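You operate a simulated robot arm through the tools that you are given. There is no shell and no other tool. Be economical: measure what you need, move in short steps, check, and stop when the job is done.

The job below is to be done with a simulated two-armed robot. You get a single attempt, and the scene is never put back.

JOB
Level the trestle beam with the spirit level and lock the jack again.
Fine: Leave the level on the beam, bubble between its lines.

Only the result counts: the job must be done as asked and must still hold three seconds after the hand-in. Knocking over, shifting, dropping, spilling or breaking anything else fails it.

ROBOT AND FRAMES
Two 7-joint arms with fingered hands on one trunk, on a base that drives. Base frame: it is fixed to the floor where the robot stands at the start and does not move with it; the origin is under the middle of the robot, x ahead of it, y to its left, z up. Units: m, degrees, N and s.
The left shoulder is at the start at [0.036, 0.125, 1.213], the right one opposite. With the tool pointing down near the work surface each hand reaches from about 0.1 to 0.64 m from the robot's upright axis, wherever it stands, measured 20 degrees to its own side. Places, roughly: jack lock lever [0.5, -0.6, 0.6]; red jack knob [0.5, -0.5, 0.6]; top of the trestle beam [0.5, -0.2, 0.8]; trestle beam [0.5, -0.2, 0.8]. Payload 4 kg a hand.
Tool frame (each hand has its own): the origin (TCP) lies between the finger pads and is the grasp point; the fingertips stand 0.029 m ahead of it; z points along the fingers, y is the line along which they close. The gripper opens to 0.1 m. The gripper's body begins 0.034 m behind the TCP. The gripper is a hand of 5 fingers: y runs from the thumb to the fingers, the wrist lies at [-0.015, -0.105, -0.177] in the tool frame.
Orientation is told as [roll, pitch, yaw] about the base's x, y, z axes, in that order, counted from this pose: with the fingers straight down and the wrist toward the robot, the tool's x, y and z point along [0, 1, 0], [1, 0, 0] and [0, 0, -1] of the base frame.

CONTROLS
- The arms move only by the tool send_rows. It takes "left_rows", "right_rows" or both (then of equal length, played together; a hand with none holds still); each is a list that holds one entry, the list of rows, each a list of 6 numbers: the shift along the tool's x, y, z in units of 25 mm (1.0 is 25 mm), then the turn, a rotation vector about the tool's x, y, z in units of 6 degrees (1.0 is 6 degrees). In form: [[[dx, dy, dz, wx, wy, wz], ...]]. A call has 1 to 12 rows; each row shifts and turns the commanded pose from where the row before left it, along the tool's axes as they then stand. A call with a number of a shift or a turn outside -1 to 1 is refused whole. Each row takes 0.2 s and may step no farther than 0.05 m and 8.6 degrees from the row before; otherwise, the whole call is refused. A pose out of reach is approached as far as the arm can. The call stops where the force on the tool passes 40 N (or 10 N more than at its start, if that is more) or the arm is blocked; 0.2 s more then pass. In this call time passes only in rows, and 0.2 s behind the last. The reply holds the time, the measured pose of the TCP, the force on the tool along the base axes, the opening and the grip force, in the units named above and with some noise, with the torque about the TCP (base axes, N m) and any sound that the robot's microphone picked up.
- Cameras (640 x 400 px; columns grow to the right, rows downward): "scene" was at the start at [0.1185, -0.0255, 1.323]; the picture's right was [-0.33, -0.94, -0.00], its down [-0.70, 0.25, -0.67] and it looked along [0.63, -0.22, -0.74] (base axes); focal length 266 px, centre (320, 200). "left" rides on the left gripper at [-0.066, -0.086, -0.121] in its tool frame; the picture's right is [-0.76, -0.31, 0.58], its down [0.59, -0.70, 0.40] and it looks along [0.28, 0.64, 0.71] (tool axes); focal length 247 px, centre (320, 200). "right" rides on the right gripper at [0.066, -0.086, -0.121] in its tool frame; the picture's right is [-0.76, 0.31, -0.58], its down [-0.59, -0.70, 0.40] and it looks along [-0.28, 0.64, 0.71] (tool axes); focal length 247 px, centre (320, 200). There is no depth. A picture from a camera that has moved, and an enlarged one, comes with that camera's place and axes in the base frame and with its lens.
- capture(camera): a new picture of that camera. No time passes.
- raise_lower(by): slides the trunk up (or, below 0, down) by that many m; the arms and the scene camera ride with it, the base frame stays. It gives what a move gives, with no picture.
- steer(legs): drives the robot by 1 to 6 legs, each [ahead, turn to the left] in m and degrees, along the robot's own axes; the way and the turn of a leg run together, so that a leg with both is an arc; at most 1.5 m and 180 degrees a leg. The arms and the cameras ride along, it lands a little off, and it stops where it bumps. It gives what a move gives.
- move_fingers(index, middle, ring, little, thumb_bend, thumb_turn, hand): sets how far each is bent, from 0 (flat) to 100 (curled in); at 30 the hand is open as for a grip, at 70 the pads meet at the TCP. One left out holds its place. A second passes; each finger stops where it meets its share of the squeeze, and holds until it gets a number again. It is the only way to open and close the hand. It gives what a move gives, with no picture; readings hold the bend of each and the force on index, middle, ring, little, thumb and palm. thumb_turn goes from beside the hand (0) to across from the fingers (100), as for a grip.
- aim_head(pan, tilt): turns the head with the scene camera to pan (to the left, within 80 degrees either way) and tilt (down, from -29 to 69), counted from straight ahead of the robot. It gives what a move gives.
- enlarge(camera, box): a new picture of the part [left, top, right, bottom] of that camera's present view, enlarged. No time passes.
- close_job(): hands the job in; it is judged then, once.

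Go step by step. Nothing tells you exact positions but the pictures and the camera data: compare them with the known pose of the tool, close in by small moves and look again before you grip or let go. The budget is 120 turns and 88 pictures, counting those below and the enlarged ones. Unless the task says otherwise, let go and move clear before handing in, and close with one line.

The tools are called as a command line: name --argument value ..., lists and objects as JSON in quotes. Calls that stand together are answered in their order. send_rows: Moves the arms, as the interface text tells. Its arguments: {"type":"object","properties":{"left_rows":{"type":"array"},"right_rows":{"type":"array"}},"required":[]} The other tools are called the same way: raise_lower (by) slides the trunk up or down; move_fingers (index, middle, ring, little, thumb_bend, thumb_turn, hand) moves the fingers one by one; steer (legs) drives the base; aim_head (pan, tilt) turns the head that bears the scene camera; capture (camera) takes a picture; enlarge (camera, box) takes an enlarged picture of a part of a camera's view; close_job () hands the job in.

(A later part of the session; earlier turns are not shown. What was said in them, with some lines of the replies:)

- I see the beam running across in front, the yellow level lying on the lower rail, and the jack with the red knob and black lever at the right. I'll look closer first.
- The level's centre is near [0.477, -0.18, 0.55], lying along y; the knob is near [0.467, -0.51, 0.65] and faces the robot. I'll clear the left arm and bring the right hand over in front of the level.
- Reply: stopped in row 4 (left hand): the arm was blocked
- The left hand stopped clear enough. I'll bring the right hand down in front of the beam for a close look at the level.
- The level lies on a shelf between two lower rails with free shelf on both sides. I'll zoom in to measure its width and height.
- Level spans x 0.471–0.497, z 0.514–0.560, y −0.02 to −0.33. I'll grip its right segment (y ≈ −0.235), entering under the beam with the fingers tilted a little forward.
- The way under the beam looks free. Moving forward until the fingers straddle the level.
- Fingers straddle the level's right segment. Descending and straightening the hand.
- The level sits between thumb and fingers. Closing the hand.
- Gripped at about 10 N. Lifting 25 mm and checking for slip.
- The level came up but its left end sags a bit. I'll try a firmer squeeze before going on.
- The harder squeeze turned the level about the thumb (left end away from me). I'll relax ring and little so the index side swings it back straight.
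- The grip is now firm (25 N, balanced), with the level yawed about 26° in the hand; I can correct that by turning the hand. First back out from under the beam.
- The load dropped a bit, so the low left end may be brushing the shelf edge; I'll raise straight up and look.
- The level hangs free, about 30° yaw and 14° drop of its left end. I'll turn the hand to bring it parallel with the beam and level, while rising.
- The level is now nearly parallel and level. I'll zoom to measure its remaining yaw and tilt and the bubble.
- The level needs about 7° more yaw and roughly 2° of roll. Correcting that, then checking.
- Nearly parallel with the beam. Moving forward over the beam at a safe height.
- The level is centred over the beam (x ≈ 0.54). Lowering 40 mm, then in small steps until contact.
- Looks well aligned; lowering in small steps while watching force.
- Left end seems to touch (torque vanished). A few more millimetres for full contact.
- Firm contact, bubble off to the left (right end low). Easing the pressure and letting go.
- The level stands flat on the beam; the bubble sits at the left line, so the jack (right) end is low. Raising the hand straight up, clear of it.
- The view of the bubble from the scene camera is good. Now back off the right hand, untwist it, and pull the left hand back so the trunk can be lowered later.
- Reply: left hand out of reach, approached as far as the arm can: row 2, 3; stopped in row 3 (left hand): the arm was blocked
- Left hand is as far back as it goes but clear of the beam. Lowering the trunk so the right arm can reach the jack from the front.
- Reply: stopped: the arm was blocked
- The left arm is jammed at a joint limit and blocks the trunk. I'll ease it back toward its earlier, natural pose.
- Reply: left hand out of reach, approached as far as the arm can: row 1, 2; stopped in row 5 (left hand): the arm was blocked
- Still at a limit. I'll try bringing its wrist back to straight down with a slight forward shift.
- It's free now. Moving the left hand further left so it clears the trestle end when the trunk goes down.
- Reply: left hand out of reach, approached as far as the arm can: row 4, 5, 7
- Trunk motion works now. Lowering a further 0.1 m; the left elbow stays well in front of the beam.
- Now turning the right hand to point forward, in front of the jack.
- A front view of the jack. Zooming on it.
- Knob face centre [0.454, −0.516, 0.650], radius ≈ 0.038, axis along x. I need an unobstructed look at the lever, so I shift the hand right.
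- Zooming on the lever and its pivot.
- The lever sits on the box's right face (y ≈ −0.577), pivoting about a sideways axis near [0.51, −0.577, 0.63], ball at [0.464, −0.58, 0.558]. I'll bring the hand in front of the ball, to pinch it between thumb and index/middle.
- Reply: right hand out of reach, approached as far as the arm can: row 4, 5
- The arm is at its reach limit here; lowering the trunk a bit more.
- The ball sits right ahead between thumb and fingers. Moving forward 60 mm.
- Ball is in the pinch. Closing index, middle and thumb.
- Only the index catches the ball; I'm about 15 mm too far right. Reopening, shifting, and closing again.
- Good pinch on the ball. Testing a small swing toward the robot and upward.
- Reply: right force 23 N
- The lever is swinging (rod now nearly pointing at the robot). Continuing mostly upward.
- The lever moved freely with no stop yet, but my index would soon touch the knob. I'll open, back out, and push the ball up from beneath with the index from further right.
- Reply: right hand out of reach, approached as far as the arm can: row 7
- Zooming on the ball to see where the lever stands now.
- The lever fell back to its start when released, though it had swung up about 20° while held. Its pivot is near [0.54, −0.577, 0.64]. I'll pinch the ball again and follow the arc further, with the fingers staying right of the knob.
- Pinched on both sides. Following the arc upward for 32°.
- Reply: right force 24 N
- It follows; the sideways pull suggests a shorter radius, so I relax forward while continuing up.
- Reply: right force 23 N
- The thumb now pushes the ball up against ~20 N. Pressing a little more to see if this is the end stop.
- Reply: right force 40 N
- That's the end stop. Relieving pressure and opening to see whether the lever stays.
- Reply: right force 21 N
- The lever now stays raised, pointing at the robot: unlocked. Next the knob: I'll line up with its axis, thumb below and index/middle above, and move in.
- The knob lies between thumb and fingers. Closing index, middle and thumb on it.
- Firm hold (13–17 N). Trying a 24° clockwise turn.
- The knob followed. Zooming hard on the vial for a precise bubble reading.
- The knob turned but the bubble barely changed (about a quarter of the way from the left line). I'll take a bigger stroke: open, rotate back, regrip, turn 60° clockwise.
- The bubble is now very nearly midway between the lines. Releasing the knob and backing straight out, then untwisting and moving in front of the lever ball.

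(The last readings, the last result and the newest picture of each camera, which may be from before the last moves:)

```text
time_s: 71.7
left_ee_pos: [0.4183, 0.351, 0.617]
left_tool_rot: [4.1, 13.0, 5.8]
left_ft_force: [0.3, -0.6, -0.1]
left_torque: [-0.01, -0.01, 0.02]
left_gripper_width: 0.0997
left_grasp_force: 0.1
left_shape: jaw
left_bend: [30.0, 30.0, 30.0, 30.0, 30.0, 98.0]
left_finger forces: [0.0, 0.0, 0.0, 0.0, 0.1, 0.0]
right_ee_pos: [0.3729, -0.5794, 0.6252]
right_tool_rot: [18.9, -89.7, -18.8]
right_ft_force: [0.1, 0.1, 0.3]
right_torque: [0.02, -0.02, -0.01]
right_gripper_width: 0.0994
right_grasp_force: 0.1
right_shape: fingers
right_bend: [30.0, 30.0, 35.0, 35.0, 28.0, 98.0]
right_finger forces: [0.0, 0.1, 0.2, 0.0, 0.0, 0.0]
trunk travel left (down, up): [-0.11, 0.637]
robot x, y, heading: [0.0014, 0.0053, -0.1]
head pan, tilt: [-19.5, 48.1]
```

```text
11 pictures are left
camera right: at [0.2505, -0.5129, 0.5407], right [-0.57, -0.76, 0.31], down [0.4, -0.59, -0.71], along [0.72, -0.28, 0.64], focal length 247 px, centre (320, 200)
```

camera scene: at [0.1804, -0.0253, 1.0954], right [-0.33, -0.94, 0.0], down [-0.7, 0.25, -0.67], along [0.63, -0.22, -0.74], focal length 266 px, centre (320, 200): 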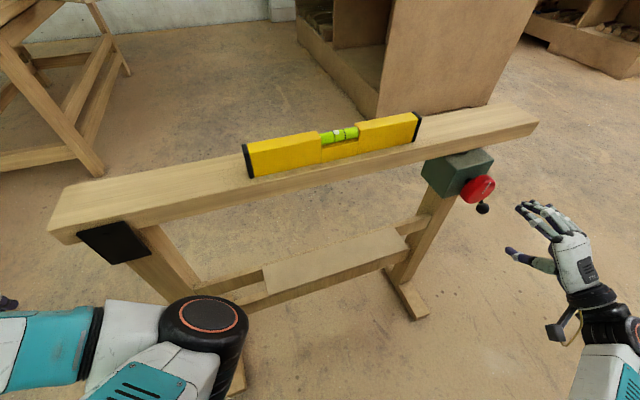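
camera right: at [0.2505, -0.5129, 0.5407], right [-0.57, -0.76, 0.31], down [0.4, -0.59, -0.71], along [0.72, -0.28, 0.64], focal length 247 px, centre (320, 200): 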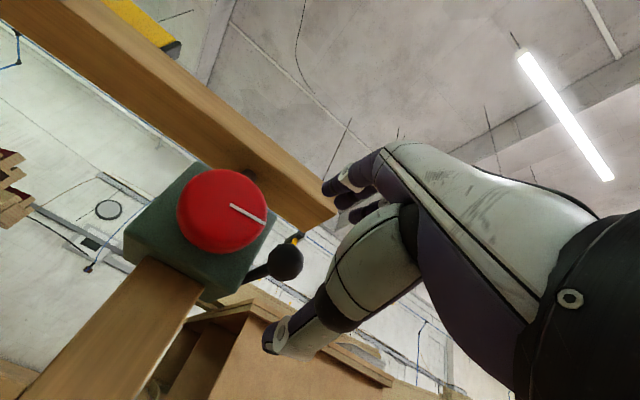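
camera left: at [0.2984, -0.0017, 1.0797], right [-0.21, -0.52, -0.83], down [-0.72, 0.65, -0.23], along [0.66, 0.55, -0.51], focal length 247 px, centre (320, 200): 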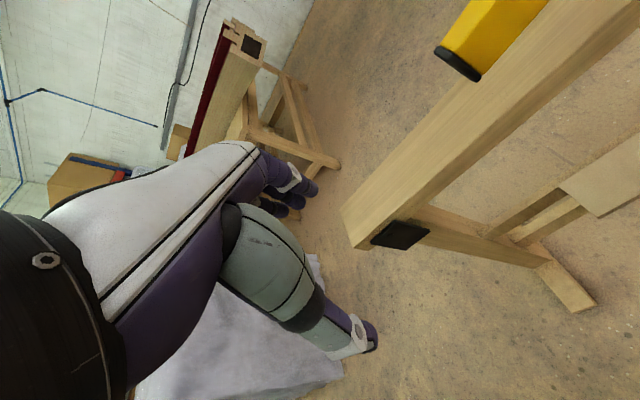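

The ball is straight ahead at [0.432, −0.578, 0.625]. Moving in and pinching.

send_rows --right_rows '[[[0, 0, 0.7, 0, 0, 0], [0, 0, 0.7, 0, 0, 0], [0, 0, 0.7, 0, 0, 0]]]'

move_fingers --hand "right" --index 72 --middle 72 --thumb_bend 68

send_rows --right_rows '[[[0, -0.62, 0.12, 0, 0, 0], [0, -0.59, 0.2, 0, 0, 0], [0, -0.56, 0.28, 0, 0, 0]]]'

```text
time_s: 72.5
left_ee_pos: [0.4182, 0.3505, 0.6175]
left_tool_rot: [4.1, 13.0, 5.7]
left_ft_force: [0.0, -0.5, -0.4]
left_torque: [0.02, 0.02, -0.02]
left_gripper_width: 0.1
left_grasp_force: 0.0
left_shape: jaw
left_bend: [30.0, 30.0, 30.0, 30.0, 30.0, 98.0]
left_finger forces: [0.1, 0.0, 0.0, 0.0, 0.0, 0.0]
right_ee_pos: [0.4213, -0.5794, 0.6257]
right_tool_rot: [27.9, -89.9, -27.8]
right_ft_force: [-0.6, 0.0, 0.0]
right_torque: [-0.01, 0.01, -0.01]
right_gripper_width: 0.0994
right_grasp_force: 0.0
right_shape: fingers
right_bend: [30.0, 30.0, 35.0, 35.0, 28.0, 98.0]
right_finger forces: [0.0, 0.1, 0.1, 0.1, 0.0, 0.0]
trunk travel left (down, up): [-0.11, 0.637]
robot x, y, heading: [-0.0007, 0.0022, -0.3]
head pan, tilt: [-19.5, 48.1]
```

```text
time_s: 73.5
left_ee_pos: [0.418, 0.3503, 0.6166]
left_tool_rot: [4.2, 13.0, 5.9]
left_ft_force: [-0.2, -0.2, 0.3]
left_torque: [-0.02, -0.05, -0.01]
left_gripper_width: 0.0998
left_grasp_force: 0.1
left_shape: jaw
left_bend: [30.0, 30.0, 30.0, 30.0, 30.0, 98.0]
left_finger forces: [0.0, 0.0, 0.0, 0.0, 0.0, 0.1]
right_ee_pos: [0.4219, -0.5802, 0.6256]
right_tool_rot: [26.2, -89.7, -26.2]
right_ft_force: [4.8, 0.0, 1.6]
right_torque: [-0.01, 0.01, -0.04]
right_gripper_width: 0.0221
right_grasp_force: 8.7
right_shape: fingers
right_bend: [64.0, 67.0, 35.0, 35.0, 62.0, 97.0]
right_finger forces: [5.4, 4.4, 0.1, 0.0, 7.7, 0.0]
trunk travel left (down, up): [-0.11, 0.637]
robot x, y, heading: [0.0016, 0.0013, -0.1]
head pan, tilt: [-19.5, 48.1]
```

```text
time_s: 74.3
left_ee_pos: [0.4178, 0.3508, 0.6181]
left_tool_rot: [4.2, 13.1, 5.8]
left_ft_force: [0.4, -0.7, -0.6]
left_torque: [-0.03, 0.01, -0.01]
left_gripper_width: 0.1
left_grasp_force: 0.1
left_shape: jaw
left_bend: [30.0, 30.0, 30.0, 30.0, 30.0, 98.0]
left_finger forces: [0.1, 0.1, 0.1, 0.1, 0.0, 0.1]
right_ee_pos: [0.4356, -0.5788, 0.5833]
right_tool_rot: [17.3, -89.7, -17.4]
right_ft_force: [5.0, -1.6, 3.4]
right_torque: [-0.01, -0.28, -0.12]
right_gripper_width: 0.0217
right_grasp_force: 9.0
right_shape: fingers
right_bend: [65.0, 66.0, 35.0, 35.0, 61.0, 97.0]
right_finger forces: [4.5, 5.4, 0.0, 0.0, 8.2, 0.0]
trunk travel left (down, up): [-0.11, 0.637]
robot x, y, heading: [-0.0042, 0.0009, -0.1]
head pan, tilt: [-19.5, 48.1]
```

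Swinging down smoothly with little force. Continuing along the arc to the end stop.

send_rows --right_rows '[[[0, -0.51, 0.36, 0, 0, 0], [0, -0.46, 0.42, 0, 0, 0], [0, -0.35, 0.35, 0, 0, 0]]]'

capture --camera "right"

```text
time_s: 75.1
left_ee_pos: [0.4161, 0.3516, 0.6182]
left_tool_rot: [4.1, 12.8, 5.8]
left_ft_force: [0.4, -0.1, 0.3]
left_torque: [0.01, 0.0, 0.0]
left_gripper_width: 0.1001
left_grasp_force: 0.1
left_shape: jaw
left_bend: [30.0, 30.0, 30.0, 30.0, 30.0, 98.0]
left_finger forces: [0.0, 0.0, 0.1, 0.1, 0.0, 0.0]
right_ee_pos: [0.4628, -0.5789, 0.5538]
right_tool_rot: [-142.8, -89.5, 142.8]
right_ft_force: [-21.8, 8.1, 26.0]
right_torque: [-0.13, -0.57, 0.12]
right_gripper_width: 0.0175
right_grasp_force: 17.9
right_shape: fingers
right_bend: [58.0, 64.0, 35.0, 35.0, 68.0, 97.0]
right_finger forces: [24.5, 11.4, 0.1, 0.0, 0.0, 0.1]
trunk travel left (down, up): [-0.11, 0.637]
robot x, y, heading: [-0.0025, -0.0022, -0.2]
head pan, tilt: [-19.5, 48.1]
```

```text
10 pictures are left
camera right: at [0.3418, -0.5142, 0.4674], right [-0.58, -0.76, 0.31], down [0.4, -0.59, -0.7], along [0.71, -0.28, 0.65], focal length 247 px, centre (320, 200)
```

right: 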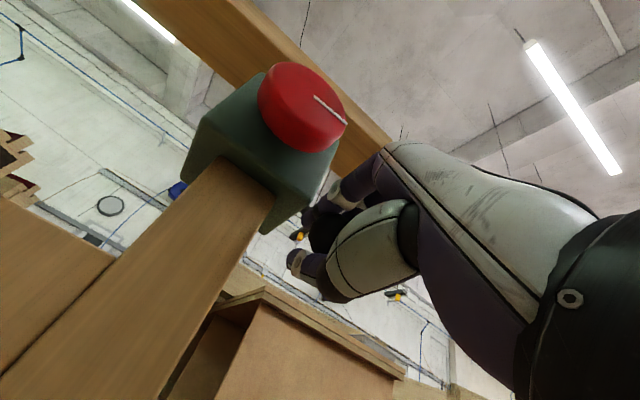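

The lever is pressed against its lower stop (≈34 N). Opening and backing off, then checking the lever and bubble.

send_rows --right_rows '[[[0, 0.12, -0.12, 0, 0, 0]]]'

move_fingers --hand "right" --index 30 --middle 30 --thumb_bend 28

send_rows --right_rows '[[[0, 0, -0.9, 0, 0, 0], [0, 0, -0.9, 0, 0, 0], [0, 0, -0.9, 0, 0, 0], [0, 0, -0.5, 0, 0, 0]]]'

capture --camera "right"

enlarge --camera "scene" --box '[321, 78, 385, 118]'

```text
time_s: 75.5
left_ee_pos: [0.4171, 0.3512, 0.6177]
left_tool_rot: [4.1, 12.9, 5.9]
left_ft_force: [0.0, -0.3, 0.2]
left_torque: [-0.02, 0.02, -0.01]
left_gripper_width: 0.1
left_grasp_force: 0.1
left_shape: jaw
left_bend: [30.0, 30.0, 30.0, 30.0, 30.0, 98.0]
left_finger forces: [0.1, 0.0, 0.0, 0.1, 0.0, 0.0]
right_ee_pos: [0.4621, -0.5784, 0.5544]
right_tool_rot: [111.8, -89.9, -111.9]
right_ft_force: [-10.5, -0.9, 21.2]
right_torque: [0.04, -0.29, 0.01]
right_gripper_width: 0.0177
right_grasp_force: 16.9
right_shape: fingers
right_bend: [58.0, 64.0, 35.0, 35.0, 68.0, 97.0]
right_finger forces: [19.0, 14.5, 0.0, 0.0, 0.0, 0.0]
trunk travel left (down, up): [-0.11, 0.637]
robot x, y, heading: [-0.0005, -0.0017, -0.0]
head pan, tilt: [-19.5, 48.1]
```

```text
time_s: 76.5
left_ee_pos: [0.4178, 0.3518, 0.6182]
left_tool_rot: [4.1, 13.0, 5.9]
left_ft_force: [-0.3, -0.2, 0.2]
left_torque: [0.0, -0.02, -0.01]
left_gripper_width: 0.0997
left_grasp_force: 0.1
left_shape: jaw
left_bend: [30.0, 30.0, 30.0, 30.0, 30.0, 98.0]
left_finger forces: [0.0, 0.1, 0.0, 0.0, 0.1, 0.1]
right_ee_pos: [0.4632, -0.5791, 0.551]
right_tool_rot: [29.6, -89.7, -29.6]
right_ft_force: [0.3, -0.2, 0.2]
right_torque: [-0.02, 0.01, -0.03]
right_gripper_width: 0.0989
right_grasp_force: 0.1
right_shape: fingers
right_bend: [30.0, 30.0, 35.0, 35.0, 28.0, 98.0]
right_finger forces: [0.0, 0.0, 0.0, 0.0, 0.1, 0.1]
trunk travel left (down, up): [-0.11, 0.637]
robot x, y, heading: [-0.0005, -0.0014, -0.1]
head pan, tilt: [-19.5, 48.1]
```

```text
time_s: 77.5
left_ee_pos: [0.4175, 0.3506, 0.6172]
left_tool_rot: [4.2, 13.0, 5.9]
left_ft_force: [0.5, -0.4, 0.2]
left_torque: [-0.01, 0.0, 0.0]
left_gripper_width: 0.0998
left_grasp_force: 0.0
left_shape: jaw
left_bend: [30.0, 30.0, 30.0, 30.0, 30.0, 98.0]
left_finger forces: [0.1, 0.0, 0.0, 0.0, 0.1, 0.0]
right_ee_pos: [0.3812, -0.5785, 0.5518]
right_tool_rot: [26.8, -89.7, -26.7]
right_ft_force: [-0.7, -0.3, 1.0]
right_torque: [-0.01, 0.02, 0.01]
right_gripper_width: 0.0991
right_grasp_force: 0.0
right_shape: fingers
right_bend: [30.0, 30.0, 35.0, 35.0, 28.0, 98.0]
right_finger forces: [0.1, 0.0, 0.0, 0.0, 0.1, 0.1]
trunk travel left (down, up): [-0.11, 0.637]
robot x, y, heading: [-0.0007, -0.0005, -0.0]
head pan, tilt: [-19.5, 48.1]
```

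```text
9 pictures are left
camera right: at [0.2605, -0.5135, 0.4668], right [-0.57, -0.76, 0.31], down [0.4, -0.59, -0.71], along [0.72, -0.28, 0.64], focal length 247 px, centre (320, 200)
```

right: 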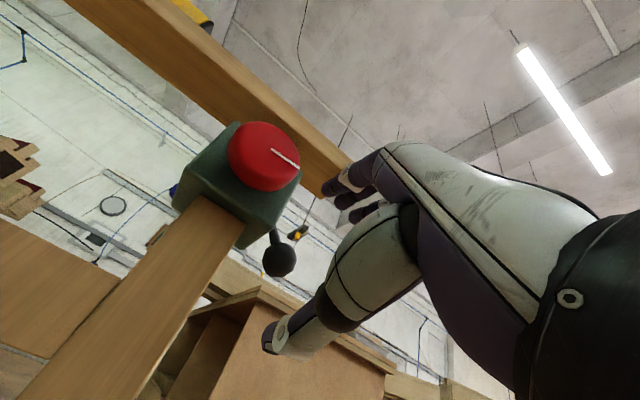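

```text
10.00 times, centred on (353, 98) of scene
camera zoom: at [0.2143, -0.0253, 1.0111], right [-0.33, -0.94, 0.0], down [-0.7, 0.25, -0.67], along [0.63, -0.22, -0.74], focal length 2661 px, centre (-10, 1220)
```

zoom: 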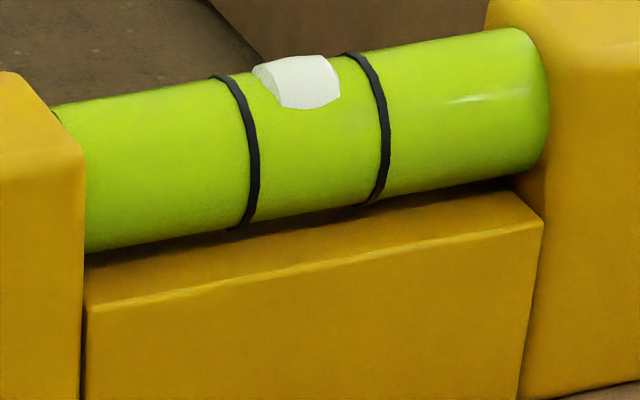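

The bubble sits midway between its lines, and the lever is back at its original locked position. One last retreat of the hand, then handing in.

send_rows --right_rows '[[[0, 0, -0.7, 0, 0, 0], [0, 0, -0.7, 0, 0, 0]]]'

enlarge --camera "scene" --box '[160, 20, 640, 320]'

```text
time_s: 78.1
left_ee_pos: [0.4178, 0.3496, 0.6172]
left_tool_rot: [4.3, 13.0, 5.9]
left_ft_force: [-0.5, 0.3, 0.6]
left_torque: [-0.01, 0.01, 0.01]
left_gripper_width: 0.0999
left_grasp_force: 0.1
left_shape: jaw
left_bend: [30.0, 30.0, 30.0, 30.0, 30.0, 98.0]
left_finger forces: [0.0, 0.1, 0.0, 0.1, 0.0, 0.1]
right_ee_pos: [0.347, -0.5787, 0.5528]
right_tool_rot: [26.3, -89.7, -26.2]
right_ft_force: [0.3, -0.4, -0.1]
right_torque: [-0.03, -0.01, 0.02]
right_gripper_width: 0.099
right_grasp_force: 0.0
right_shape: fingers
right_bend: [30.0, 30.0, 35.0, 35.0, 28.0, 98.0]
right_finger forces: [0.0, 0.0, 0.1, 0.0, 0.0, 0.1]
trunk travel left (down, up): [-0.11, 0.637]
robot x, y, heading: [-0.0068, 0.0004, -0.1]
head pan, tilt: [-19.5, 48.1]
```

```text
1.33 times, centred on (400, 170) of scene
camera zoom: at [0.2144, -0.0253, 1.0111], right [-0.33, -0.94, 0.0], down [-0.7, 0.25, -0.67], along [0.63, -0.22, -0.74], focal length 355 px, centre (213, 240)
```

zoom: 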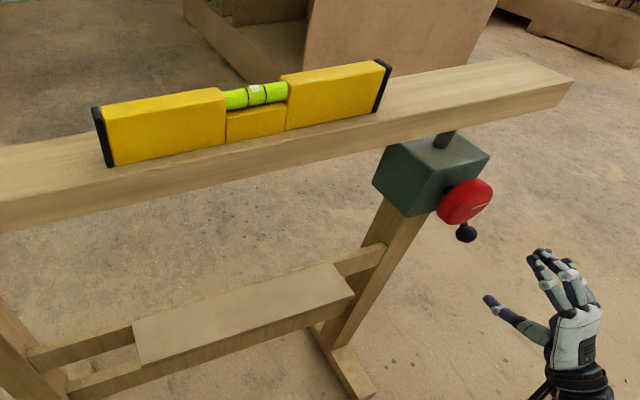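

The level rests on the beam with its bubble between the lines, the lever is down in its locked position, and both hands are clear. Handing in.

close_job

```text
The job is handed in.
```

The beam is level: the spirit level is on top with its bubble between the lines, and the jack lever is back in its original down position, which I take to be locked. I handed the job in with both hands clear.
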